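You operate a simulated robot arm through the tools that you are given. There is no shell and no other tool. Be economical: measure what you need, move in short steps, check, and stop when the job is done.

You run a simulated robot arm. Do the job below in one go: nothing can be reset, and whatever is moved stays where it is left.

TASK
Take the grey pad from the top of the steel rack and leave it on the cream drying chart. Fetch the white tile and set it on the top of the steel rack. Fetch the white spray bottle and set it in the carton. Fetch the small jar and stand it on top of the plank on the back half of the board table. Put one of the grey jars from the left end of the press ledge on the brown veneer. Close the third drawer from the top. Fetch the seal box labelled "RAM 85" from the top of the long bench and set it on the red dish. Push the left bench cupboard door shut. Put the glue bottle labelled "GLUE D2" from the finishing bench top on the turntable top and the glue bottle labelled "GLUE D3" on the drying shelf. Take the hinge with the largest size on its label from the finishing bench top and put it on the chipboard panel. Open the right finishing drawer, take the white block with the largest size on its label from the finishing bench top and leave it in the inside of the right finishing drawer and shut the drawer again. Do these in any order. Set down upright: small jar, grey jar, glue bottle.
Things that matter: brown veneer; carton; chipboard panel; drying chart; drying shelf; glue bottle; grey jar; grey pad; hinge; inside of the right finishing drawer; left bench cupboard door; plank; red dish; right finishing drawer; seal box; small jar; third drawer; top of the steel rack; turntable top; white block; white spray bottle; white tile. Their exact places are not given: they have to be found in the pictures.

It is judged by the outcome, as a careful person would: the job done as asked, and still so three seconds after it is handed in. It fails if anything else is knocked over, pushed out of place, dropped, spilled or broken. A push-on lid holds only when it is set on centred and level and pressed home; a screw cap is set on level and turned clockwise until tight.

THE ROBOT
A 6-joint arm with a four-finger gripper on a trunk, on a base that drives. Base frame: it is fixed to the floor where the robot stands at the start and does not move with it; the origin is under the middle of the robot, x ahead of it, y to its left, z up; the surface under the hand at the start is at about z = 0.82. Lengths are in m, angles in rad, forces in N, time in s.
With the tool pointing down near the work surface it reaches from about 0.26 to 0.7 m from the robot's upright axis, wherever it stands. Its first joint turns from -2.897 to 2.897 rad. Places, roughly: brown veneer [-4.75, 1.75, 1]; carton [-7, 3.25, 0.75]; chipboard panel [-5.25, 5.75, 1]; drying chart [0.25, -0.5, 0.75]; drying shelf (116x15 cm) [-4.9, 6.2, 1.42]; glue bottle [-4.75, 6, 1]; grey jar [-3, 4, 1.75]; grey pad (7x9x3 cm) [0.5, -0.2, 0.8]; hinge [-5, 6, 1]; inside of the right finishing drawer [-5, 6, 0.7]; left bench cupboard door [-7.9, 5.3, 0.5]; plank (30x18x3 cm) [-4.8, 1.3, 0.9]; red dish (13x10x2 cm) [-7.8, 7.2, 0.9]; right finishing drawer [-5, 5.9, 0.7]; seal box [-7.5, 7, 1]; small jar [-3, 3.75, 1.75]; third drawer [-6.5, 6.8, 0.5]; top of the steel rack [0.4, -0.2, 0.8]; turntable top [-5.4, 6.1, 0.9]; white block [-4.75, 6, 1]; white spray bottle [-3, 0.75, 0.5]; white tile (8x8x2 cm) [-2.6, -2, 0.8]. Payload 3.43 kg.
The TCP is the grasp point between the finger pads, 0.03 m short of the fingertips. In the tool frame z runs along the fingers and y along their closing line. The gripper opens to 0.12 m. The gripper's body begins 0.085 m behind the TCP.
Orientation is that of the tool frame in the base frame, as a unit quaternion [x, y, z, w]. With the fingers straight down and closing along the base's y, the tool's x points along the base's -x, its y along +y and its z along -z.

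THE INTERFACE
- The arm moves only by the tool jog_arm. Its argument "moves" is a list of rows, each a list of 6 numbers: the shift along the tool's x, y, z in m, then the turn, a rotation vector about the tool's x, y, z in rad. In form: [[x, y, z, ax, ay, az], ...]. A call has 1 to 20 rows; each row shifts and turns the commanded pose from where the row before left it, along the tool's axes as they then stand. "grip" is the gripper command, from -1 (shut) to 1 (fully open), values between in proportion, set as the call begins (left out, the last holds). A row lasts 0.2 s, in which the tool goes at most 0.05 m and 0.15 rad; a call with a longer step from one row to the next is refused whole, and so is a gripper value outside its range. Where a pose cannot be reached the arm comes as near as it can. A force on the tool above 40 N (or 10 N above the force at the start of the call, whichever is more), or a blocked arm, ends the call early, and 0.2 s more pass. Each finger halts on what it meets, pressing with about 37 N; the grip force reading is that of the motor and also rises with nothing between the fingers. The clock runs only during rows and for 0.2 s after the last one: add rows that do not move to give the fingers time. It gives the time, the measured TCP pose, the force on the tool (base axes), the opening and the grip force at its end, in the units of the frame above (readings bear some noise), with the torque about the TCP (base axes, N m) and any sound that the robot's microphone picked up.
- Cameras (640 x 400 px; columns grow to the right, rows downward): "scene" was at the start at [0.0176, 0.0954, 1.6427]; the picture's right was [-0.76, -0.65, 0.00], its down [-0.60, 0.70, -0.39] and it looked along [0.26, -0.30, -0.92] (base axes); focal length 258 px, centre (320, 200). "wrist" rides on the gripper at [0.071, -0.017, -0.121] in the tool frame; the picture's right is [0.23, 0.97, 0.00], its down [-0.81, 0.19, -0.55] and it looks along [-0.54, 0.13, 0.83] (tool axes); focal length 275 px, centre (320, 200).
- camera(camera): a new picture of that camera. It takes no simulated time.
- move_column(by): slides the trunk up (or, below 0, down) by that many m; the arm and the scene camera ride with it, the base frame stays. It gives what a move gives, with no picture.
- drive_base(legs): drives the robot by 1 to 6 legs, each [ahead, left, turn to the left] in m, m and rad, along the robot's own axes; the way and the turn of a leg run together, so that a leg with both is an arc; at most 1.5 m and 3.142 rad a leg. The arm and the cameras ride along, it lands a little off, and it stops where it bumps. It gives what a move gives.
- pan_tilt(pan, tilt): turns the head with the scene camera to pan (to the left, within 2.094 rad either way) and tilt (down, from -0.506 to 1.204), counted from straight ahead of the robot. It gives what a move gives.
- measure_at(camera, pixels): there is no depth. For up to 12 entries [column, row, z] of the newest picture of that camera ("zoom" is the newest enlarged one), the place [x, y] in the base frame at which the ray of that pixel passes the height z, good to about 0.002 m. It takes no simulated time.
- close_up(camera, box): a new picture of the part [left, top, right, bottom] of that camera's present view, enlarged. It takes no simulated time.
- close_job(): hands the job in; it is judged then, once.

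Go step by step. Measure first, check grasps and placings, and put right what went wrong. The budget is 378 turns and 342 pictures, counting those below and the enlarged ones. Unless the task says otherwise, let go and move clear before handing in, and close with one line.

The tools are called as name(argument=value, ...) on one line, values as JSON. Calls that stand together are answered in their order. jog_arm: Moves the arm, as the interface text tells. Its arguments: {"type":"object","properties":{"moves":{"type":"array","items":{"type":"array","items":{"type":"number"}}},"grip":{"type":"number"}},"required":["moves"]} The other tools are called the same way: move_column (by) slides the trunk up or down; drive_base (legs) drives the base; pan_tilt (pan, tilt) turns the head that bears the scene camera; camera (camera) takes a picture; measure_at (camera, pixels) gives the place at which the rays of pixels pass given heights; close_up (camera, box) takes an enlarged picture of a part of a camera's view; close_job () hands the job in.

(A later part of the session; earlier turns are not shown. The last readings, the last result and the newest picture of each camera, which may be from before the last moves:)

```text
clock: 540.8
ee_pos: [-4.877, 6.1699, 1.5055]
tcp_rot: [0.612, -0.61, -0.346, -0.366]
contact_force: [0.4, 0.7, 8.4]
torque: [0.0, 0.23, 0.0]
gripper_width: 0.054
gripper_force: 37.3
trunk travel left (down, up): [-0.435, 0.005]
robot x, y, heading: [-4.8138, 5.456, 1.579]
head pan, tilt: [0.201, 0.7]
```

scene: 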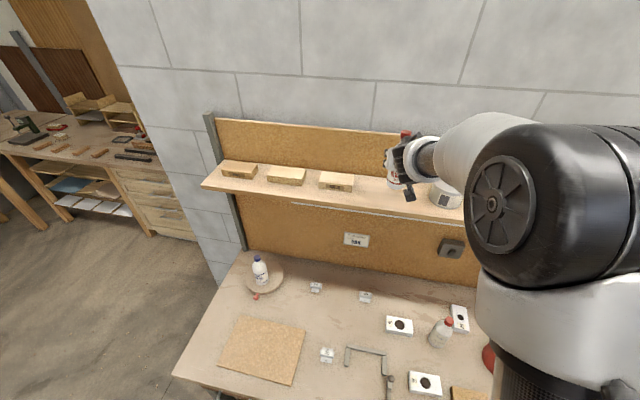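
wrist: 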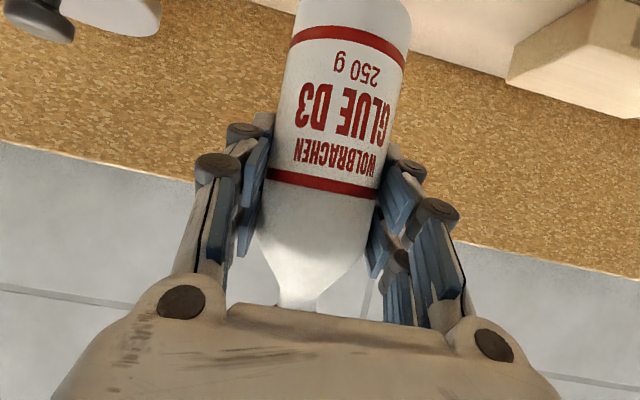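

Contact. Release and retreat along -y.

jog_arm(moves=[[0, 0, 0, 0, 0, 0], [0, 0, 0, 0, 0, 0], [0, 0, 0, 0, 0, 0], [0, 0, 0, 0, 0, 0], [0, 0, 0, 0, 0, 0], [0, 0, 0, 0, 0, 0], [0, 0, 0, 0, 0, 0]], grip=1)

jog_arm(moves=[[0.01, 0, -0.0178, 0, 0, 0], [0.021, 0, -0.0375, 0, 0, 0], [0.021, 0, -0.0375, 0, 0, 0], [0, 0, 0, 0, 0, 0]])

drive_base(legs=[[-0.15, 0, 0]])

camera(camera="wrist")

camera(camera="scene")

```text
clock: 542.4
ee_pos: [-4.8767, 6.1692, 1.5025]
tcp_rot: [0.613, -0.611, -0.344, -0.365]
contact_force: [0.9, 0.7, -0.3]
torque: [0.03, 0.03, 0.02]
gripper_width: 0.1199
gripper_force: 0.1
trunk travel left (down, up): [-0.435, 0.005]
robot x, y, heading: [-4.8118, 5.4566, 1.576]
head pan, tilt: [0.201, 0.7]
```

```text
clock: 543.4
ee_pos: [-4.8771, 6.0645, 1.5038]
tcp_rot: [0.612, -0.611, -0.345, -0.365]
contact_force: [-0.2, 1.4, -0.6]
torque: [0.01, 0.03, 0.0]
gripper_width: 0.1202
gripper_force: 0.0
trunk travel left (down, up): [-0.435, 0.005]
robot x, y, heading: [-4.8107, 5.453, 1.578]
head pan, tilt: [0.201, 0.7]
```

```text
clock: 544.8
ee_pos: [-4.8753, 5.9152, 1.5042]
tcp_rot: [0.613, -0.611, -0.344, -0.364]
contact_force: [-1.1, -1.3, 0.6]
torque: [-0.03, -0.03, 0.0]
gripper_width: 0.1195
gripper_force: 0.1
trunk travel left (down, up): [-0.435, 0.005]
robot x, y, heading: [-4.8114, 5.308, 1.574]
head pan, tilt: [0.201, 0.7]
```

```text
152 pictures are left
```

wrist: 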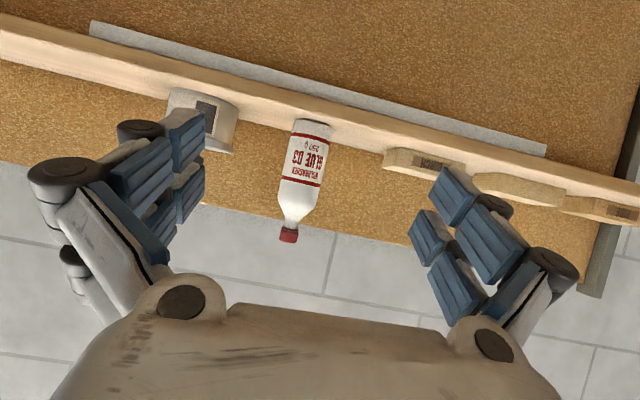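

```text
151 pictures are left
```

scene: 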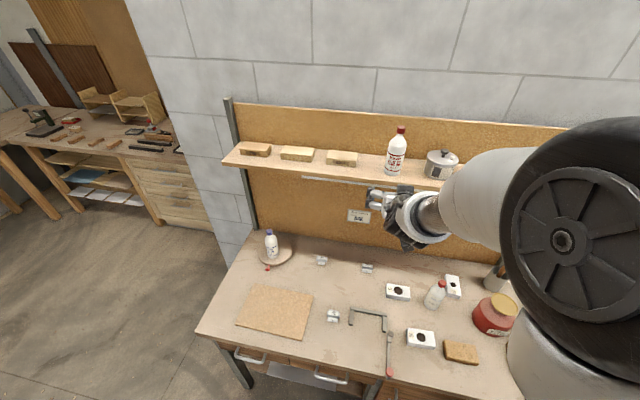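

D3 stands upright on the drying shelf. Next the right drawer: back off, lower the trunk, and roll the gripper to take the handle bar.

drive_base(legs=[[-0.42, 0.1, 0]])

move_column(by=-0.43)

jog_arm(moves=[[0, 0, 0, 0, 0, 0.143], [0, 0, 0, 0, 0, 0.143], [0, 0, 0, 0, 0, 0.143], [0, 0, 0, 0, 0, 0.143], [0, 0, 0, 0, 0, 0.143], [0, 0, 0, 0, 0, 0.143], [0, 0, 0, 0, 0, 0.143], [0, 0, 0, 0, 0, 0.143], [0, 0, 0, 0, 0, 0.143], [0, 0, 0, 0, 0, 0.143], [0, 0, 0, 0, 0, 0.141], [0, 0, 0, 0, 0, 0]], grip=0.0)

camera(camera="scene")

camera(camera="wrist")

```text
clock: 547.4
ee_pos: [-4.9773, 5.4978, 1.504]
tcp_rot: [0.615, -0.609, -0.345, -0.363]
contact_force: [-0.1, -0.6, 0.4]
torque: [-0.01, 0.02, 0.01]
gripper_width: 0.1196
gripper_force: 0.0
trunk travel left (down, up): [-0.435, 0.005]
robot x, y, heading: [-4.9116, 4.886, 1.578]
head pan, tilt: [0.201, 0.7]
```

```text
refused: -0.43 is not a number from -0.4 to 0.4
```

```text
clock: 550.0
ee_pos: [-5.0151, 5.5298, 1.6195]
tcp_rot: [-0.003, 0.867, 0.497, 0.013]
contact_force: [-0.5, -0.4, 0.3]
torque: [-0.02, 0.02, 0.0]
gripper_width: 0.06
gripper_force: 0.2
out of reach, approached as far as the arm can: row 3, 4, 5, 6, 7, 8, 9, 10, 11
trunk travel left (down, up): [-0.435, 0.005]
robot x, y, heading: [-4.9094, 4.887, 1.575]
head pan, tilt: [0.201, 0.7]
```

```text
150 pictures are left
```

scene: 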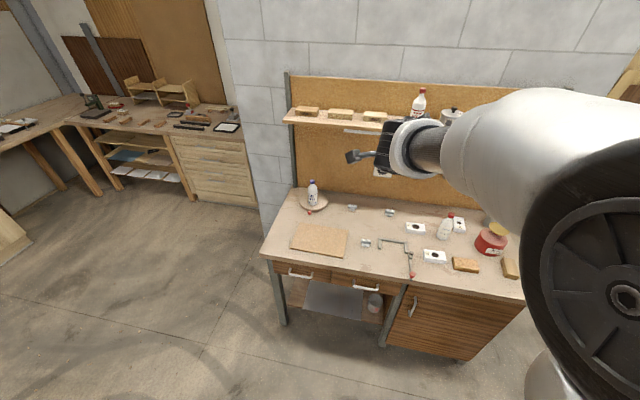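

```text
149 pictures are left
```

wrist: 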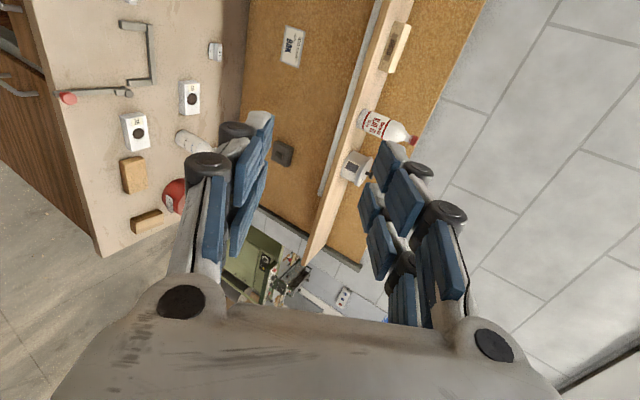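

move_column(by=-0.4)

jog_arm(moves=[[0, -0.0388, 0.0226, 0, 0, 0], [0, -0.0388, 0.0226, 0, 0, 0], [0, -0.0388, 0.0226, 0, 0, 0], [0, -0.0388, 0.0226, 0, 0, 0], [0, -0.0388, 0.0226, 0, 0, 0], [0, -0.0388, 0.0226, 0, 0, 0], [0, -0.0388, 0.0226, 0, 0, 0], [0, -0.0388, 0.0226, 0, 0, 0], [0, 0, 0, 0, 0, 0]])

pan_tilt(pan=0.1, tilt=0.6)

camera(camera="scene")

camera(camera="wrist")

```text
clock: 553.9
ee_pos: [-5.0159, 5.5287, 1.2175]
tcp_rot: [-0.004, 0.867, 0.498, 0.012]
contact_force: [0.6, 0.0, -0.9]
torque: [0.04, -0.01, 0.03]
gripper_width: 0.0601
gripper_force: 0.0
trunk travel left (down, up): [-0.035, 0.405]
robot x, y, heading: [-4.9127, 4.8908, 1.583]
head pan, tilt: [0.201, 0.7]
```

```text
clock: 555.9
ee_pos: [-4.9993, 5.684, 1.101]
tcp_rot: [-0.006, 0.872, 0.489, 0.013]
contact_force: [-0.2, -0.3, 0.1]
torque: [0.01, 0.02, -0.01]
gripper_width: 0.0599
gripper_force: 0.1
out of reach, approached as far as the arm can: row 1, 2, 3, 4, 5, 6, 7, 8
trunk travel left (down, up): [-0.035, 0.405]
robot x, y, heading: [-4.9111, 4.8896, 1.579]
head pan, tilt: [0.201, 0.7]
```

```text
clock: 556.5
ee_pos: [-5.0001, 5.6853, 1.1011]
tcp_rot: [-0.005, 0.873, 0.487, 0.012]
contact_force: [0.1, 0.2, 0.6]
torque: [0.02, 0.01, 0.01]
gripper_width: 0.06
gripper_force: 0.0
trunk travel left (down, up): [-0.035, 0.405]
robot x, y, heading: [-4.9109, 4.8848, 1.579]
head pan, tilt: [0.099, 0.6]
```

```text
148 pictures are left
```

scene: 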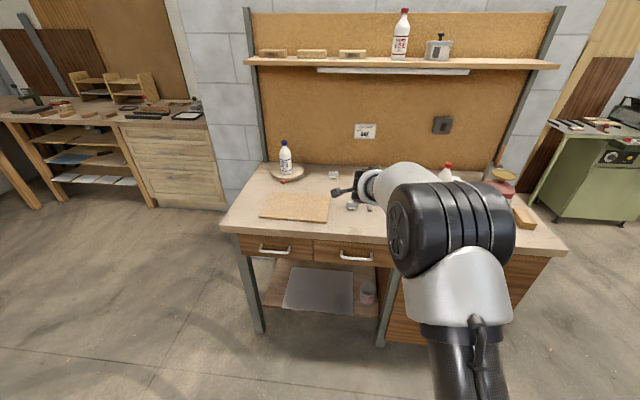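

```text
147 pictures are left
```

wrist: 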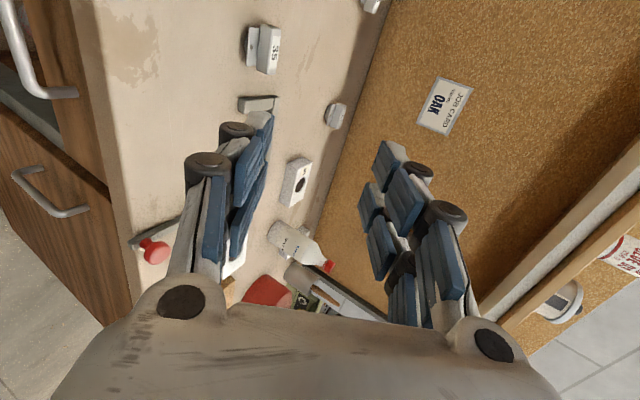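

The arm can't go low in this pose. I'll roll back and unpitch to a vertical tool, then use the sideways approach that worked for the door.

drive_base(legs=[[-0.35, 0, 0]])

jog_arm(moves=[[0, 0, 0, 0, 0, -0.143], [0, 0, 0, 0, 0, -0.143], [0, 0, 0, 0, 0, -0.143], [0, 0, 0, 0, 0, -0.143], [0, 0, 0, 0, 0, -0.143], [0, 0, 0, 0, 0, -0.143], [0, 0, 0, 0, 0, -0.143], [0, 0, 0, 0, 0, -0.143], [0, 0, 0, 0, 0, -0.143], [0, 0, 0, 0, 0, -0.143], [0, 0, 0, 0, 0, -0.141], [0, 0, 0, 0, 0, 0]], grip=1)

jog_arm(moves=[[0, 0, 0, 0, 0.1, 0], [0, 0, 0, 0, 0.1, 0], [0, 0, 0, 0, 0.1, 0], [0, 0, 0, 0, 0.1, 0], [0, 0, 0, 0, 0.1, 0], [0, 0, 0, 0, 0.1, 0], [0, 0, 0, 0, 0.1, 0], [0, 0, 0, 0, 0.1, 0], [0, 0, 0, 0, 0.1, 0], [0, 0, 0, 0, 0.1, 0], [0, 0, 0, 0, 0, 0], [0, 0, 0, 0, 0, 0]])

```text
clock: 558.8
ee_pos: [-4.9956, 5.3356, 1.1019]
tcp_rot: [-0.004, 0.873, 0.488, 0.013]
contact_force: [-1.0, -0.6, 1.3]
torque: [-0.02, -0.01, -0.02]
gripper_width: 0.06
gripper_force: 0.1
trunk travel left (down, up): [-0.035, 0.405]
robot x, y, heading: [-4.9096, 4.5401, 1.578]
head pan, tilt: [0.099, 0.6]
```

```text
clock: 561.4
ee_pos: [-4.9948, 5.3366, 1.101]
tcp_rot: [0.62, -0.614, -0.335, -0.354]
contact_force: [1.0, 0.2, 0.2]
torque: [0.0, 0.02, -0.01]
gripper_width: 0.1198
gripper_force: 0.0
trunk travel left (down, up): [-0.035, 0.405]
robot x, y, heading: [-4.9102, 4.5365, 1.578]
head pan, tilt: [0.099, 0.6]
```

```text
clock: 564.0
ee_pos: [-4.9809, 5.2431, 1.0789]
tcp_rot: [-0.704, 0.708, 0.032, 0.051]
contact_force: [0.6, 0.7, 0.0]
torque: [0.0, -0.03, -0.02]
gripper_width: 0.1199
gripper_force: 0.1
out of reach, approached as far as the arm can: row 1, 6, 7, 8, 9, 10
trunk travel left (down, up): [-0.035, 0.405]
robot x, y, heading: [-4.9074, 4.5422, 1.569]
head pan, tilt: [0.099, 0.6]
```

move_column(by=0.14)

jog_arm(moves=[[0.04, 0, 0.01, 0, 0, 0], [0.04, 0, 0.01, 0, 0, 0], [0.04, 0, 0.01, 0, 0, 0], [0.04, 0, 0.01, 0, 0, 0], [0.04, 0, 0.01, 0, 0, 0], [0.02, 0, 0, 0, 0.08, 0], [0, 0, 0, 0, 0, 0]])

```text
clock: 565.6
ee_pos: [-4.982, 5.2424, 1.2181]
tcp_rot: [-0.704, 0.707, 0.034, 0.051]
contact_force: [-0.3, 0.1, 0.0]
torque: [0.01, 0.0, 0.02]
gripper_width: 0.1201
gripper_force: 0.2
trunk travel left (down, up): [-0.175, 0.265]
robot x, y, heading: [-4.9079, 4.5397, 1.575]
head pan, tilt: [0.099, 0.6]
```

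```text
clock: 567.2
ee_pos: [-4.9812, 5.0313, 1.143]
tcp_rot: [-0.705, 0.709, 0.005, 0.022]
contact_force: [-0.1, -0.5, -0.7]
torque: [-0.01, 0.01, -0.02]
gripper_width: 0.1201
gripper_force: 0.1
trunk travel left (down, up): [-0.175, 0.265]
robot x, y, heading: [-4.9038, 4.5406, 1.575]
head pan, tilt: [0.099, 0.6]
```

jog_arm(moves=[[0, 0, 0, -0.024, 0.038, 0], [0, 0, 0, 0, 0, 0]])

drive_base(legs=[[0, 0, -1.573], [-0.5, 0.4, 0], [-0.05, 0.23, 0]])

jog_arm(moves=[[0, 0, 0, -0.13, 0, 0], [0, 0, 0, -0.13, 0, 0], [0, 0, 0, -0.13, 0, 0], [0, 0, 0, -0.13, 0, 0], [0, 0, 0, -0.13, 0, 0], [0, 0, 0, -0.13, 0, 0], [0, 0, 0, -0.13, 0, 0], [0, 0, 0, 0, 0, 0]], grip=0)

pan_tilt(pan=0.8, tilt=0.9)

camera(camera="scene")

camera(camera="wrist")

```text
clock: 567.9
ee_pos: [-4.9811, 5.0317, 1.1429]
tcp_rot: [-0.704, 0.71, 0.0, 0.002]
contact_force: [-0.2, -0.3, 0.1]
torque: [-0.01, 0.01, -0.02]
gripper_width: 0.1199
gripper_force: 0.0
trunk travel left (down, up): [-0.175, 0.265]
robot x, y, heading: [-4.9071, 4.5417, 1.578]
head pan, tilt: [0.099, 0.6]
```

```text
clock: 576.7
ee_pos: [-4.9604, 5.2456, 1.1432]
tcp_rot: [0.01, 1.0, -0.002, 0.001]
contact_force: [-0.3, -0.2, -0.3]
torque: [-0.01, -0.03, 0.02]
gripper_width: 0.12
gripper_force: 0.0
trunk travel left (down, up): [-0.175, 0.265]
robot x, y, heading: [-5.4503, 5.1783, -0.011]
head pan, tilt: [0.099, 0.6]
```

```text
clock: 578.5
ee_pos: [-4.9593, 5.2444, 1.144]
tcp_rot: [0.008, 0.898, 0.439, 0.004]
contact_force: [-0.1, -0.7, 0.1]
torque: [0.0, 0.04, 0.0]
gripper_width: 0.0599
gripper_force: 0.0
trunk travel left (down, up): [-0.175, 0.265]
robot x, y, heading: [-5.4518, 5.1788, -0.014]
head pan, tilt: [0.099, 0.6]
```

```text
clock: 579.5
ee_pos: [-4.9581, 5.2449, 1.1437]
tcp_rot: [0.008, 0.899, 0.438, 0.004]
contact_force: [0.2, -0.9, 0.3]
torque: [-0.03, -0.03, 0.0]
gripper_width: 0.06
gripper_force: 0.1
trunk travel left (down, up): [-0.175, 0.265]
robot x, y, heading: [-5.4551, 5.1783, -0.008]
head pan, tilt: [0.799, 0.901]
```

```text
146 pictures are left
```

scene: 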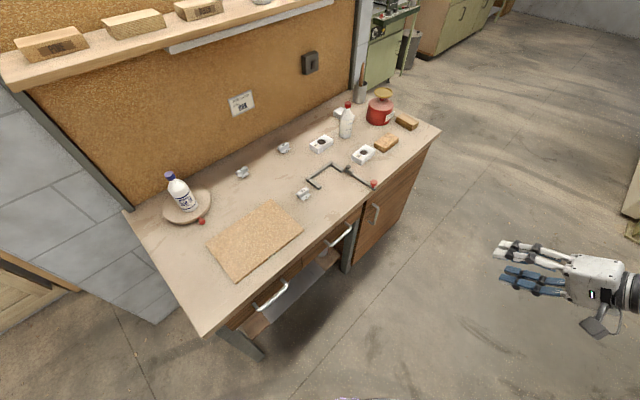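

```text
145 pictures are left
```

wrist: 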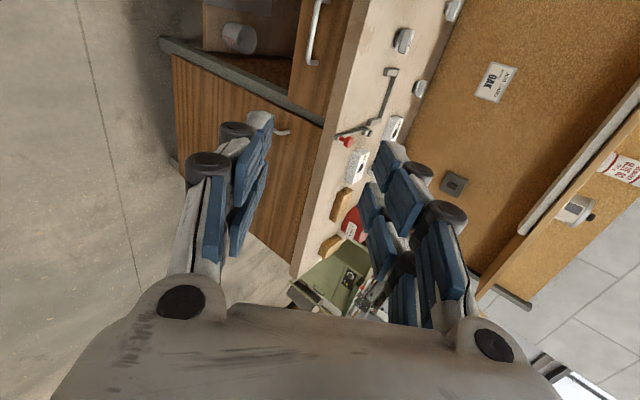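

measure_at(camera="scene", pixels=[[343, 236, 0.7], [343, 236, 0.75], [343, 236, 0.78], [331, 248, 0.75], [353, 227, 0.75], [205, 335, 0.88], [440, 130, 0.88]])

measure_at(camera="wrist", pixels=[[318, 30, 0.7], [318, 30, 0.75], [318, 30, 0.78], [312, 63, 0.75]])

close_up(camera="scene", box=[240, 190, 420, 330])

```text
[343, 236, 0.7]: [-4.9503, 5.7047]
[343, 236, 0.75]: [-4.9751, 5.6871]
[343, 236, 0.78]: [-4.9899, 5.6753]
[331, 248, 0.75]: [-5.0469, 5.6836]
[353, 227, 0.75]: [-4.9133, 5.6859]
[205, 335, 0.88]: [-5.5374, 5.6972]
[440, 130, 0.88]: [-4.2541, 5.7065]
```

```text
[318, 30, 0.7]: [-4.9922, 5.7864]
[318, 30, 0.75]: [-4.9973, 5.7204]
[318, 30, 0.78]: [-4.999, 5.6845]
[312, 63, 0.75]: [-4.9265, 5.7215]
```

```text
2.86 times, centred on (330, 260) of scene
```

zoom: 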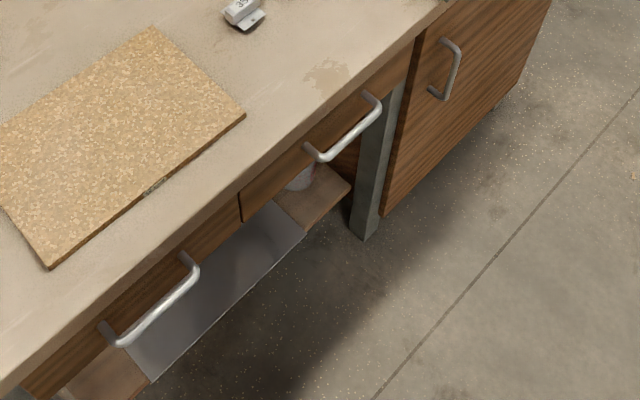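

Handle bar centre ≈(-4.99,5.671,0.79). Shift the base left and approach.

drive_base(legs=[[0, 0.1, 0.008]])

jog_arm(moves=[[0.0036, -0.0087, 0.0397, 0, 0, 0], [0.0036, -0.0087, 0.0397, 0, 0, 0], [0.0036, -0.0087, 0.0397, 0, 0, 0], [0.0036, -0.0087, 0.0397, 0, 0, 0], [0.0036, -0.0087, 0.0397, 0, 0, 0], [0.0036, -0.0087, 0.0397, 0, 0, 0], [0.0036, -0.0087, 0.0397, 0, 0, 0], [0.0036, -0.0087, 0.0397, 0, 0, 0], [0.0036, -0.0087, 0.0397, 0, 0, 0], [0, 0, 0, 0, 0, 0]], grip=-0.3)

camera(camera="wrist")

camera(camera="scene")

```text
clock: 580.7
ee_pos: [-4.9596, 5.3503, 1.1426]
tcp_rot: [0.006, 0.899, 0.438, 0.003]
contact_force: [-0.3, 1.2, 0.9]
torque: [-0.01, 0.02, -0.02]
gripper_width: 0.0597
gripper_force: 0.0
trunk travel left (down, up): [-0.175, 0.265]
robot x, y, heading: [-5.4531, 5.2797, 0.001]
head pan, tilt: [0.799, 0.901]
```

```text
clock: 582.9
ee_pos: [-4.9889, 5.5812, 0.861]
tcp_rot: [0.005, 0.899, 0.439, 0.002]
contact_force: [-0.1, -0.9, 0.1]
torque: [0.01, -0.01, -0.01]
gripper_width: 0.0419
gripper_force: 0.1
trunk travel left (down, up): [-0.175, 0.265]
robot x, y, heading: [-5.4523, 5.2761, -0.003]
head pan, tilt: [0.799, 0.901]
```

```text
143 pictures are left
```

wrist: 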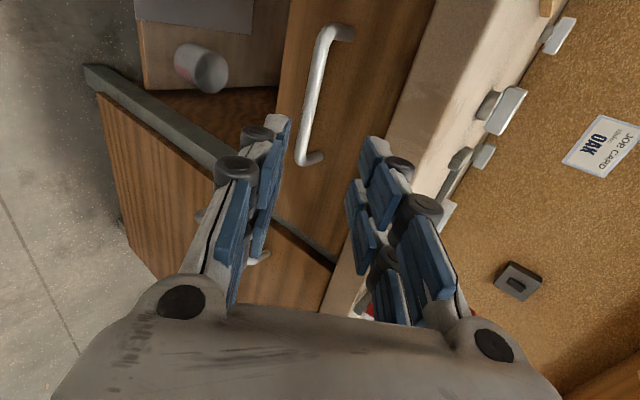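

```text
142 pictures are left
```

scene: 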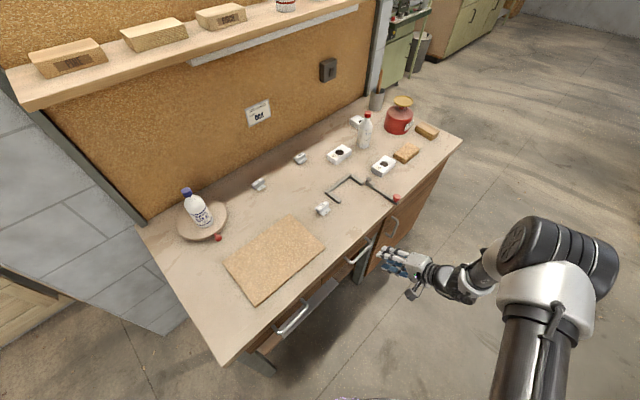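

jog_arm(moves=[[0.02, -0.009, 0, 0, 0, 0], [0, 0, 0.03, 0, 0, 0], [0, 0, 0.025, 0, 0, 0], [0, 0, 0, 0, 0, 0]])

camera(camera="wrist")

```text
clock: 583.9
ee_pos: [-5.008, 5.6198, 0.8203]
tcp_rot: [0.005, 0.899, 0.438, 0.004]
contact_force: [-0.3, 0.1, 0.1]
torque: [0.0, 0.0, -0.01]
gripper_width: 0.042
gripper_force: 0.2
trunk travel left (down, up): [-0.175, 0.265]
robot x, y, heading: [-5.4537, 5.2772, 0.0]
head pan, tilt: [0.799, 0.901]
```

```text
141 pictures are left
```

wrist: 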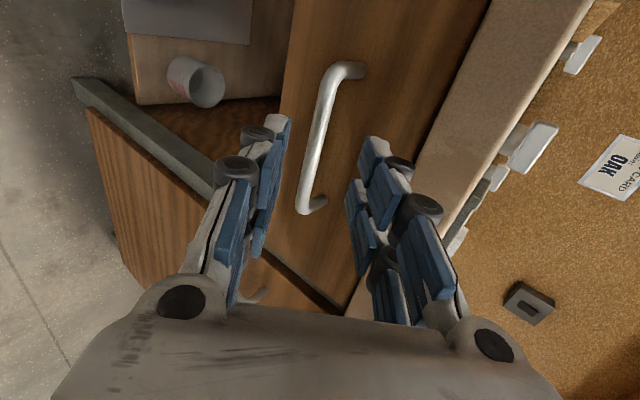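

jog_arm(moves=[[0.008, 0, 0.02, 0, 0, 0], [0, 0, 0.018, 0, 0, 0], [0, 0, 0, 0, 0, 0]])

camera(camera="wrist")

```text
clock: 584.7
ee_pos: [-5.0148, 5.6494, 0.7968]
tcp_rot: [0.005, 0.898, 0.439, 0.004]
contact_force: [0.8, -0.1, -0.2]
torque: [0.01, -0.01, -0.01]
gripper_width: 0.042
gripper_force: 0.0
trunk travel left (down, up): [-0.175, 0.265]
robot x, y, heading: [-5.4473, 5.2765, 0.001]
head pan, tilt: [0.799, 0.901]
```

```text
140 pictures are left
```

wrist: 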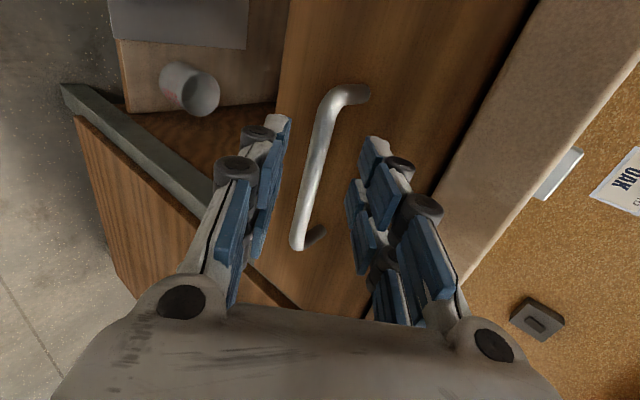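

jog_arm(moves=[[0, 0, 0.01, 0, 0, 0], [0, 0, 0, 0, 0, 0]])

jog_arm(moves=[[0, 0, 0, 0, 0, 0], [0, 0, 0, 0, 0, 0], [0, 0, 0, 0, 0, 0], [0, 0, 0, 0, 0, 0], [0, 0, 0, 0, 0, 0]], grip=-1)

camera(camera="wrist")

```text
clock: 585.3
ee_pos: [-5.0152, 5.6579, 0.7898]
tcp_rot: [0.005, 0.899, 0.439, 0.004]
contact_force: [-0.6, 1.1, 0.8]
torque: [0.03, -0.02, 0.0]
gripper_width: 0.0419
gripper_force: 0.0
trunk travel left (down, up): [-0.175, 0.265]
robot x, y, heading: [-5.4523, 5.2789, -0.002]
head pan, tilt: [0.799, 0.901]
```

```text
clock: 586.5
ee_pos: [-5.0157, 5.6568, 0.792]
tcp_rot: [0.006, 0.899, 0.439, 0.004]
contact_force: [-0.5, -18.7, 6.1]
torque: [-0.2, 0.22, 0.42]
gripper_width: 0.0003
gripper_force: 33.3
trunk travel left (down, up): [-0.175, 0.265]
robot x, y, heading: [-5.449, 5.2759, -0.002]
head pan, tilt: [0.799, 0.901]
```

```text
139 pictures are left
```

wrist: 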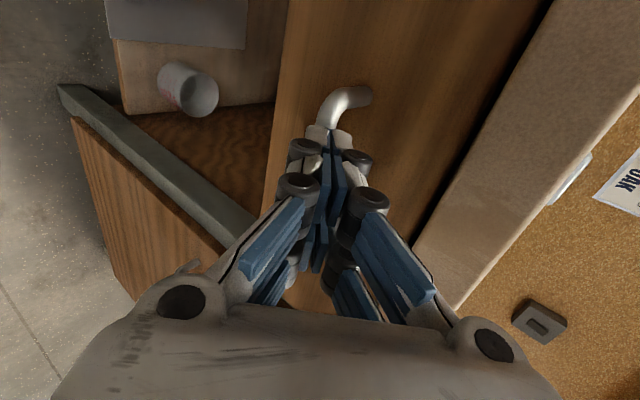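

The bar was still beyond the tips. Reopen, advance, and close again.

jog_arm(moves=[[0, 0, -0.01, 0, 0, 0], [0, 0, 0, 0, 0, 0], [0, 0, 0, 0, 0, 0], [0, 0, 0, 0, 0, 0]], grip=-0.3)

jog_arm(moves=[[0, 0, 0.02, 0, 0, 0], [0, 0, 0.015, 0, 0, 0], [0, 0, 0, 0, 0, 0]])

camera(camera="wrist")

```text
clock: 587.5
ee_pos: [-5.0153, 5.6499, 0.7965]
tcp_rot: [0.005, 0.899, 0.439, 0.004]
contact_force: [-0.3, 0.8, -0.2]
torque: [0.02, -0.01, 0.0]
gripper_width: 0.042
gripper_force: 0.0
trunk travel left (down, up): [-0.175, 0.265]
robot x, y, heading: [-5.4533, 5.2729, -0.003]
head pan, tilt: [0.799, 0.901]
```

```text
clock: 588.3
ee_pos: [-5.0145, 5.6765, 0.7753]
tcp_rot: [0.005, 0.898, 0.44, 0.004]
contact_force: [1.9, -7.0, 3.2]
torque: [0.12, 0.02, 0.02]
gripper_width: 0.0426
gripper_force: 0.0
trunk travel left (down, up): [-0.175, 0.265]
robot x, y, heading: [-5.4518, 5.2751, -0.006]
head pan, tilt: [0.799, 0.901]
```

```text
138 pictures are left
```

wrist: 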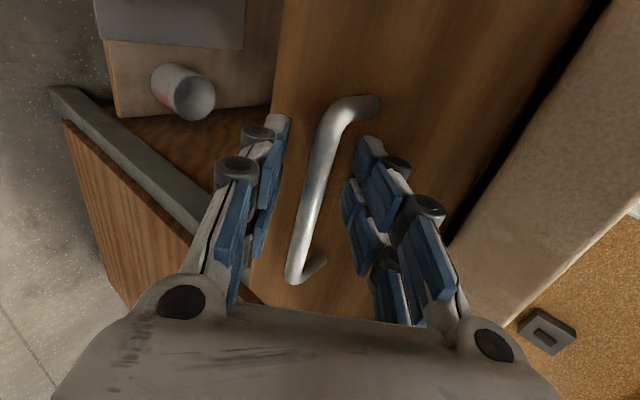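

Tips now touch the drawer front, bar between them. Close.

jog_arm(moves=[[0, 0, -0.003, 0, 0, 0], [0, 0, 0, 0, 0, 0], [0, 0, 0, 0, 0, 0], [0, 0, 0, 0, 0, 0], [0, 0, 0, 0, 0, 0]], grip=-1)

camera(camera="wrist")

```text
clock: 589.5
ee_pos: [-5.0155, 5.6747, 0.7752]
tcp_rot: [0.005, 0.9, 0.436, 0.002]
contact_force: [-1.5, -6.7, -15.9]
torque: [-0.12, -1.47, 0.64]
gripper_width: 0.0111
gripper_force: 44.8
trunk travel left (down, up): [-0.175, 0.265]
robot x, y, heading: [-5.4511, 5.276, -0.0]
head pan, tilt: [0.799, 0.901]
```

```text
137 pictures are left
```

wrist: 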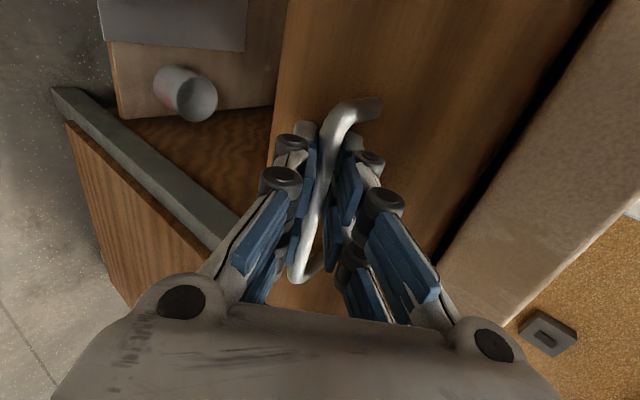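

Handle gripped. Pull toward -y.

jog_arm(moves=[[0, -0.0123, -0.0158, 0, 0, 0], [0, -0.0185, -0.0236, 0, 0, 0], [0, -0.0246, -0.0315, 0, 0, 0], [0, -0.0246, -0.0315, 0, 0, 0], [0, -0.0246, -0.0315, 0, 0, 0], [0, -0.0185, -0.0236, 0, 0, 0], [0, 0, 0, 0, 0, 0]])

camera(camera="scene")

```text
clock: 591.1
ee_pos: [-5.0159, 5.4746, 0.775]
tcp_rot: [0.006, 0.9, 0.436, 0.004]
contact_force: [7.0, 0.9, -26.1]
torque: [-0.15, -1.64, 0.37]
gripper_width: 0.0113
gripper_force: 44.4
trunk travel left (down, up): [-0.175, 0.265]
robot x, y, heading: [-5.4529, 5.2784, 0.002]
head pan, tilt: [0.799, 0.901]
```

```text
136 pictures are left
```

scene: 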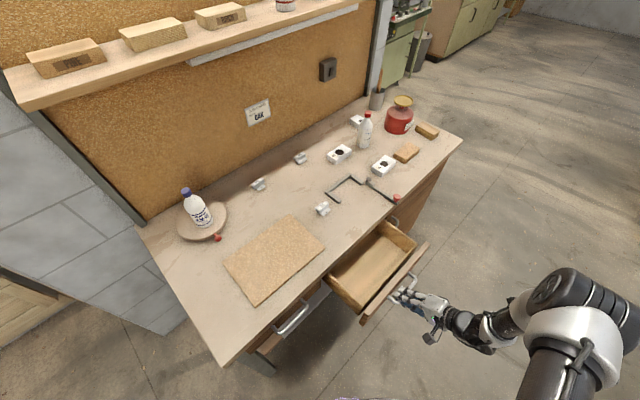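

Drawer is open 20 cm. Release the handle, retreat, untilt.

jog_arm(moves=[[0, 0, 0, 0, 0, 0], [0, 0, 0, 0, 0, 0], [0, 0, 0, 0, 0, 0], [0, 0, 0, 0, 0, 0]], grip=-0.3)

jog_arm(moves=[[0, 0, -0.03, 0, 0, 0], [0, 0, -0.04, 0, 0, 0], [0, 0, -0.04, 0, 0, 0], [0, 0, -0.04, 0, 0, 0], [0, 0, -0.04, 0, 0, 0], [0, 0, -0.04, 0.13, 0, 0], [0, 0, -0.04, 0.13, 0, 0], [0, 0, -0.04, 0.13, 0, 0], [0, 0, 0, 0.13, 0, 0], [0, 0, 0, 0.13, 0, 0], [0, 0, 0, 0.13, 0, 0], [0, 0, 0, 0.13, 0, 0], [0, 0, 0, 0, 0, 0]])

camera(camera="scene")

```text
clock: 592.1
ee_pos: [-5.0175, 5.4752, 0.7761]
tcp_rot: [0.005, 0.899, 0.437, 0.003]
contact_force: [-0.4, -0.2, -0.4]
torque: [-0.01, 0.0, 0.02]
gripper_width: 0.0421
gripper_force: 0.2
trunk travel left (down, up): [-0.175, 0.265]
robot x, y, heading: [-5.4525, 5.2721, -0.003]
head pan, tilt: [0.799, 0.901]
```

```text
clock: 594.9
ee_pos: [-5.0206, 5.2415, 0.979]
tcp_rot: [0.006, 1.0, -0.002, 0.001]
contact_force: [-0.2, -0.8, -0.5]
torque: [0.0, -0.02, 0.01]
gripper_width: 0.0421
gripper_force: 0.0
trunk travel left (down, up): [-0.175, 0.265]
robot x, y, heading: [-5.4501, 5.2792, -0.004]
head pan, tilt: [0.799, 0.901]
```

```text
135 pictures are left
```

scene: 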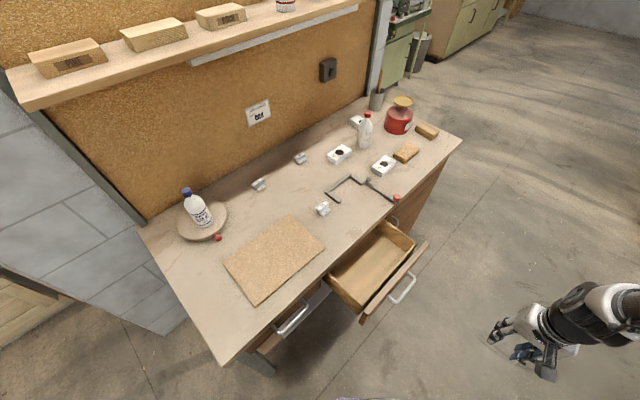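

measure_at(camera="scene", pixels=[[362, 320, 0.8], [427, 245, 0.8], [333, 278, 0.82], [390, 222, 0.82], [340, 152, 0.92], [300, 158, 0.9], [371, 260, 0.73], [372, 240, 0.75], [352, 290, 0.75], [405, 285, 0.79]])

close_up(camera="scene", box=[270, 100, 450, 240])

```text
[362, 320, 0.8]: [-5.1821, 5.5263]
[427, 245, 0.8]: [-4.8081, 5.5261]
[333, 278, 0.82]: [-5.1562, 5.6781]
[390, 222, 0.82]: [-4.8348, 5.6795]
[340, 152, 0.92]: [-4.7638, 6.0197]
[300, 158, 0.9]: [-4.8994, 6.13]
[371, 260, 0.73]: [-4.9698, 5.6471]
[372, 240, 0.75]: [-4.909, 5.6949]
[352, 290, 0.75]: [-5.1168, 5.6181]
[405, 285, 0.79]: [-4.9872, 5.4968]
```

```text
2.86 times, centred on (360, 170) of scene
```

zoom: 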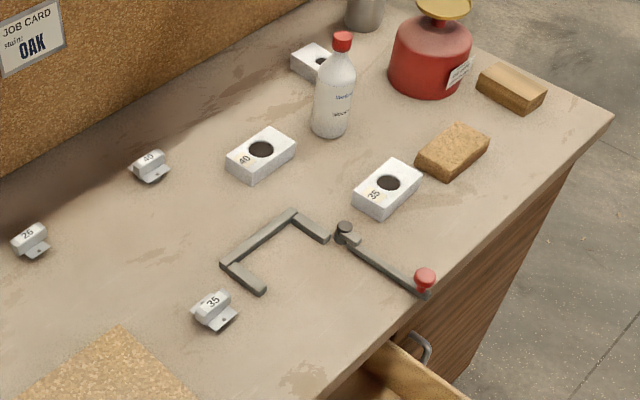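

Drive round to stand right of the open drawer, facing north.

jog_arm(moves=[[0, 0, -0.045, 0, 0, 0], [0, 0, -0.045, 0, 0, 0], [0.03, 0, -0.03, 0, 0, 0], [0, 0, -0.04, 0, 0, 0]], grip=1)

drive_base(legs=[[0, -0.4, 0], [0.9, 0, 0], [0, 0, 1.574], [0.5, 0, 0]])

camera(camera="wrist")

pan_tilt(pan=0.5, tilt=0.9)

camera(camera="scene")

```text
clock: 595.9
ee_pos: [-5.0507, 5.243, 1.1389]
tcp_rot: [0.006, 1.0, -0.001, 0.0]
contact_force: [-0.3, -0.6, 0.0]
torque: [0.0, -0.02, -0.03]
gripper_width: 0.1152
gripper_force: 0.1
trunk travel left (down, up): [-0.175, 0.265]
robot x, y, heading: [-5.4538, 5.2768, -0.003]
head pan, tilt: [0.799, 0.901]
```

```text
clock: 609.1
ee_pos: [-4.5181, 5.7705, 1.139]
tcp_rot: [-0.703, 0.711, -0.002, 0.001]
contact_force: [-0.2, 0.0, -0.7]
torque: [0.01, -0.01, 0.0]
gripper_width: 0.12
gripper_force: 0.0
trunk travel left (down, up): [-0.175, 0.265]
robot x, y, heading: [-4.5545, 5.3694, 1.566]
head pan, tilt: [0.799, 0.901]
```

```text
133 pictures are left
```

wrist: 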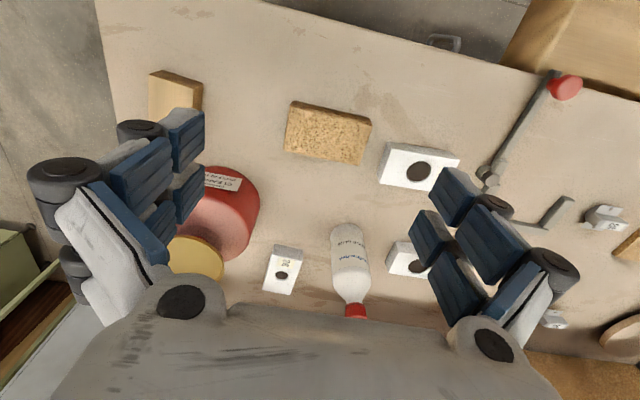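

```text
clock: 609.9
ee_pos: [-4.516, 5.7692, 1.1388]
tcp_rot: [-0.703, 0.712, -0.001, 0.002]
contact_force: [1.1, 0.2, -0.2]
torque: [-0.01, 0.0, -0.01]
gripper_width: 0.1201
gripper_force: 0.2
trunk travel left (down, up): [-0.175, 0.265]
robot x, y, heading: [-4.5499, 5.3692, 1.57]
head pan, tilt: [0.499, 0.901]
```

```text
132 pictures are left
```

scene: 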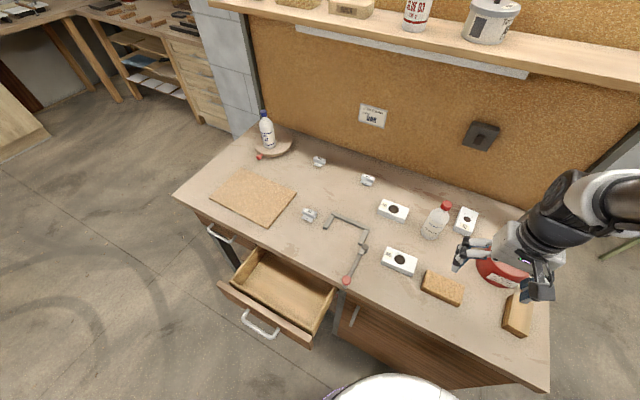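

close_up(camera="scene", box=[360, 180, 460, 250])

measure_at(camera="zoom", pixels=[[320, 200, 0.9]])

```text
5.71 times, centred on (410, 215) of scene
```

zoom: 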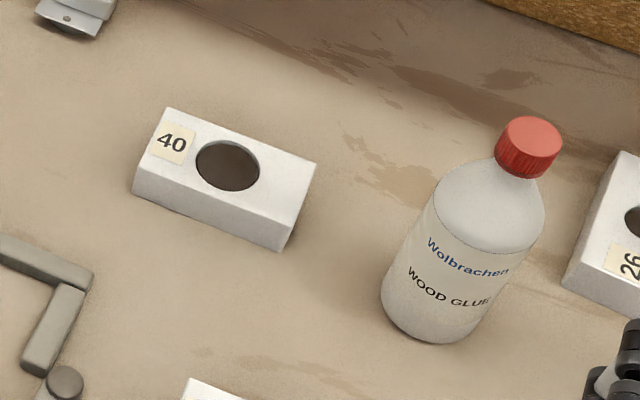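

```text
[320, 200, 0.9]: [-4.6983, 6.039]
```

measure_at(camera="zoom", pixels=[[168, 107, 0.915], [316, 163, 0.915], [295, 222, 0.915], [137, 166, 0.915], [133, 192, 0.88], [283, 250, 0.88], [428, 325, 0.88]])

```text
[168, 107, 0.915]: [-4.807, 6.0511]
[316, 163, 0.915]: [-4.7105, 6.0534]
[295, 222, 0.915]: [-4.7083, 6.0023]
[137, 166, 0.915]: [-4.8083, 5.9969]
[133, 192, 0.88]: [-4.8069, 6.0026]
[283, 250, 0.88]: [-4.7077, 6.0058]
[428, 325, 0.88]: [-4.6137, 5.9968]
```

drive_base(legs=[[0.06, 0, 0]])

jog_arm(moves=[[-0.033, 0.036, 0, 0, 0, 0], [-0.033, 0.036, 0, 0, 0, 0], [-0.033, 0.036, 0, 0, 0, 0], [-0.033, 0.036, 0, 0, 0, 0], [-0.033, 0.036, 0, 0, 0, 0], [-0.03, 0.036, 0, 0, 0, 0], [0, 0.026, 0.03, 0, 0, 0], [0, 0, 0.045, 0, 0, 0], [0, 0, 0.045, 0, 0, 0], [0, 0, 0, 0, 0, 0]])

camera(camera="wrist")

```text
clock: 610.9
ee_pos: [-4.5168, 5.831, 1.138]
tcp_rot: [-0.703, 0.711, -0.002, 0.0]
contact_force: [0.2, 1.3, 0.3]
torque: [-0.03, -0.03, -0.02]
gripper_width: 0.12
gripper_force: 0.1
trunk travel left (down, up): [-0.175, 0.265]
robot x, y, heading: [-4.5506, 5.4291, 1.568]
head pan, tilt: [0.499, 0.901]
```

```text
clock: 613.0
ee_pos: [-4.7558, 6.0283, 1.0174]
tcp_rot: [-0.703, 0.711, 0.0, 0.001]
contact_force: [-0.3, 0.2, 0.8]
torque: [0.01, -0.01, 0.0]
gripper_width: 0.1199
gripper_force: 0.0
trunk travel left (down, up): [-0.175, 0.265]
robot x, y, heading: [-4.5484, 5.4284, 1.569]
head pan, tilt: [0.499, 0.901]
```

```text
130 pictures are left
```

wrist: 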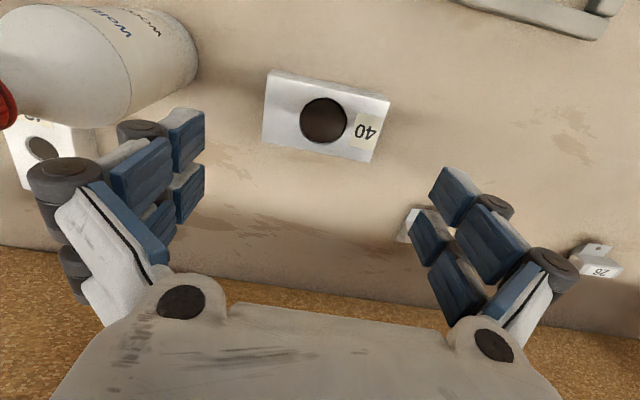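

jog_arm(moves=[[0.002, 0.002, 0.045, 0, 0, 0], [0, 0, 0.04, 0, 0, 0], [0, 0, 0.012, 0, 0, 0], [0, 0, 0, 0, 0, 0]])

jog_arm(moves=[[0, 0, 0, 0, 0, 0], [0, 0, 0, 0, 0, 0], [0, 0, 0, 0, 0, 0], [0, 0, 0, 0, 0, 0]], grip=-1)

jog_arm(moves=[[0, 0, -0.02, 0, 0, 0], [0, 0, -0.045, 0, 0, 0], [0, 0, -0.045, 0, 0, 0], [0, 0, -0.045, 0, 0, 0], [0, 0, 0, 0, 0, 0]])

camera(camera="wrist")

```text
clock: 614.0
ee_pos: [-4.7573, 6.0241, 0.9217]
tcp_rot: [-0.703, 0.712, 0.0, 0.001]
contact_force: [0.3, -0.6, -0.7]
torque: [0.0, 0.0, -0.02]
gripper_width: 0.1199
gripper_force: 0.1
trunk travel left (down, up): [-0.175, 0.265]
robot x, y, heading: [-4.5501, 5.4267, 1.566]
head pan, tilt: [0.499, 0.901]
```

```text
clock: 615.0
ee_pos: [-4.7584, 6.0249, 0.9219]
tcp_rot: [-0.703, 0.711, 0.001, 0.001]
contact_force: [0.1, 0.1, 3.6]
torque: [-0.04, -0.14, -0.01]
gripper_width: 0.0995
gripper_force: 36.7
trunk travel left (down, up): [-0.175, 0.265]
robot x, y, heading: [-4.5548, 5.427, 1.569]
head pan, tilt: [0.499, 0.901]
```

```text
clock: 616.2
ee_pos: [-4.7585, 6.0256, 1.076]
tcp_rot: [-0.703, 0.711, -0.001, 0.001]
contact_force: [1.1, -0.5, -0.9]
torque: [-0.02, -0.01, 0.01]
gripper_width: 0.0994
gripper_force: 36.9
trunk travel left (down, up): [-0.175, 0.265]
robot x, y, heading: [-4.5502, 5.4283, 1.569]
head pan, tilt: [0.499, 0.901]
```

```text
129 pictures are left
```

wrist: 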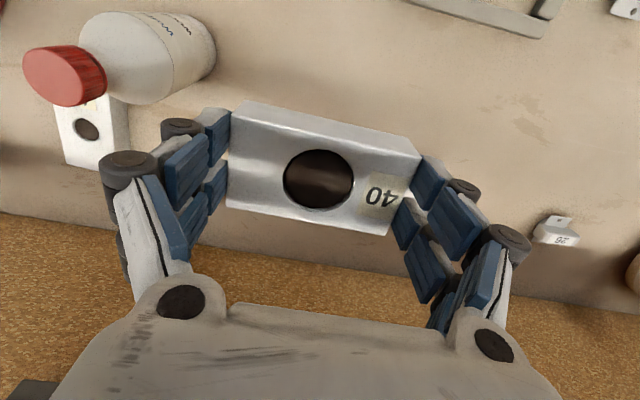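

jog_arm(moves=[[0.0373, 0.022, 0, 0, 0, 0], [0.0373, 0.022, 0, 0, 0, 0], [0.0373, 0.022, 0, 0, 0, 0], [0.0373, 0.022, 0, 0, 0, 0], [0.0373, 0.022, 0, 0, 0, 0], [0.0373, 0.022, 0, 0, 0, 0], [0.0373, 0.022, 0, 0, 0, 0], [0.0373, 0.022, 0, 0, 0, 0], [0.0373, 0.022, 0, 0, 0, 0], [0.0373, 0.022, 0, 0, 0, 0], [0.0373, 0.022, 0, 0, 0, 0], [0, 0, 0, 0, 0, 0]])

camera(camera="wrist")

camera(camera="scene")

```text
clock: 618.9
ee_pos: [-5.0046, 5.6182, 1.0762]
tcp_rot: [-0.703, 0.711, -0.001, 0.001]
contact_force: [0.5, 0.4, -0.6]
torque: [-0.01, -0.01, 0.01]
gripper_width: 0.0997
gripper_force: 36.8
trunk travel left (down, up): [-0.175, 0.265]
robot x, y, heading: [-4.5504, 5.429, 1.571]
head pan, tilt: [0.499, 0.901]
```

```text
128 pictures are left
```

wrist: 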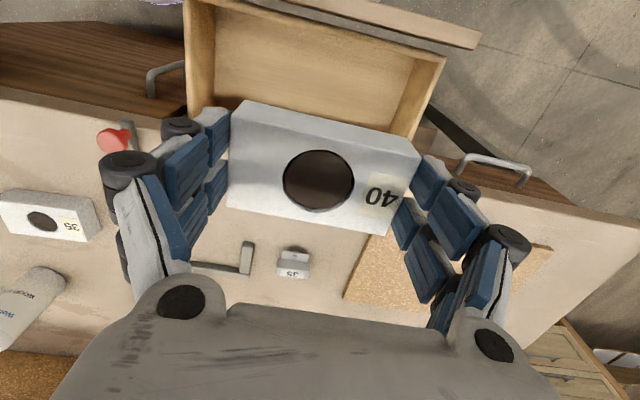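

```text
127 pictures are left
```

scene: 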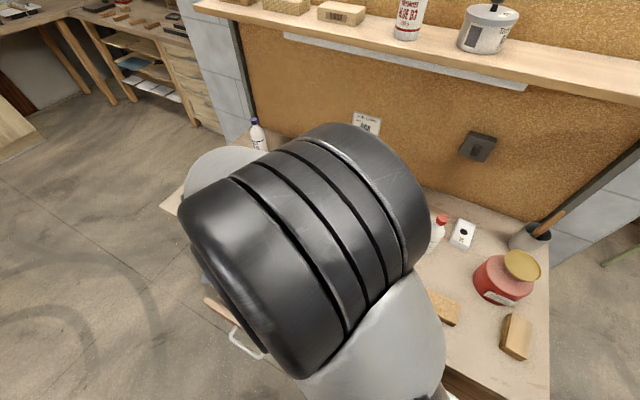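

measure_at(camera="wrist", pixels=[[215, 8, 0.82], [440, 62, 0.82], [218, 30, 0.74], [410, 78, 0.74], [388, 135, 0.74], [190, 100, 0.88], [425, 165, 0.88]])

```text
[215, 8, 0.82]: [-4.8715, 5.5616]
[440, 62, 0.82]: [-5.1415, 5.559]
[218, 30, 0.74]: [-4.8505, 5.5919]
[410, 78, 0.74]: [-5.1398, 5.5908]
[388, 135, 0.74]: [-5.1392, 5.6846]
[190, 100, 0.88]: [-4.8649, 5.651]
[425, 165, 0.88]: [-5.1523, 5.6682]
```

Lower the block into the drawer.

jog_arm(moves=[[0, 0, 0.045, 0, 0, 0], [0, 0, 0.045, 0, 0, 0], [0, 0, 0.045, 0, 0, 0], [0, 0, 0.045, 0, 0, 0], [0, 0, 0.045, 0, 0, 0], [0, 0, 0.03, 0, 0, 0], [0, 0, 0, 0, 0, 0]])

camera(camera="wrist")

```text
clock: 620.5
ee_pos: [-5.003, 5.6177, 0.8211]
tcp_rot: [-0.702, 0.712, 0.0, 0.002]
contact_force: [0.9, 0.2, -1.2]
torque: [0.01, 0.02, 0.03]
gripper_width: 0.0997
gripper_force: 36.8
trunk travel left (down, up): [-0.175, 0.265]
robot x, y, heading: [-4.5529, 5.4279, 1.568]
head pan, tilt: [0.499, 0.901]
```

```text
126 pictures are left
```

wrist: 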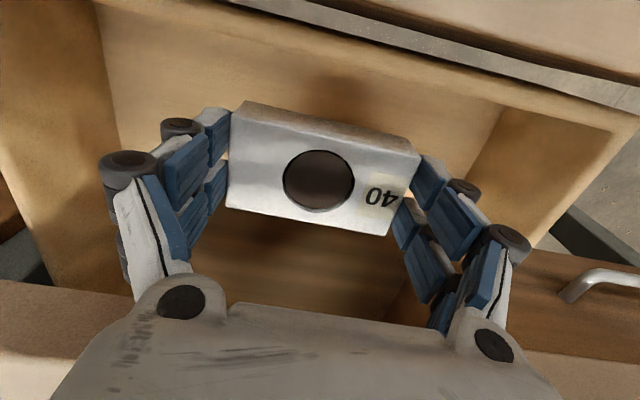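

jog_arm(moves=[[0, 0, 0.015, 0, 0, 0], [0, 0, 0.01, 0, 0, 0], [0, 0, 0.006, 0, 0, 0], [0, 0, 0.005, 0, 0, 0], [0, 0, 0, 0, 0, 0]])

```text
clock: 621.6
ee_pos: [-5.0046, 5.6179, 0.7849]
tcp_rot: [-0.703, 0.712, 0.0, 0.002]
contact_force: [-0.7, 0.4, -0.6]
torque: [0.02, -0.02, 0.05]
gripper_width: 0.0993
gripper_force: 37.6
trunk travel left (down, up): [-0.175, 0.265]
robot x, y, heading: [-4.5527, 5.4291, 1.566]
head pan, tilt: [0.499, 0.901]
```

jog_arm(moves=[[0, 0, 0.005, 0, 0, 0], [0, 0, 0.005, 0, 0, 0], [0, 0, 0.005, 0, 0, 0], [0, 0, 0.004, 0, 0, 0], [0, 0, 0, 0, 0, 0]])

```text
clock: 622.9
ee_pos: [-5.0038, 5.6184, 0.7661]
tcp_rot: [-0.703, 0.711, -0.001, 0.002]
contact_force: [-0.5, 0.7, -0.7]
torque: [0.0, -0.01, -0.02]
gripper_width: 0.0995
gripper_force: 36.8
trunk travel left (down, up): [-0.175, 0.265]
robot x, y, heading: [-4.5512, 5.4331, 1.569]
head pan, tilt: [0.499, 0.901]
```

jog_arm(moves=[[0, 0, 0.005, 0, 0, 0], [0, 0, 0.005, 0, 0, 0], [0, 0, 0.005, 0, 0, 0], [0, 0, 0.005, 0, 0, 0], [0, 0, 0, 0, 0, 0]])

```text
clock: 623.8
ee_pos: [-5.0036, 5.6189, 0.7514]
tcp_rot: [-0.703, 0.711, 0.001, 0.001]
contact_force: [5.8, -1.4, 19.3]
torque: [0.05, -0.48, -0.01]
gripper_width: 0.0996
gripper_force: 36.8
trunk travel left (down, up): [-0.175, 0.265]
robot x, y, heading: [-4.5529, 5.4293, 1.571]
head pan, tilt: [0.499, 0.901]
stopped in row 4: the force on the tool passed its limit at 45 N (the readings are from after the stop); the commanded pose is now the measured one
```

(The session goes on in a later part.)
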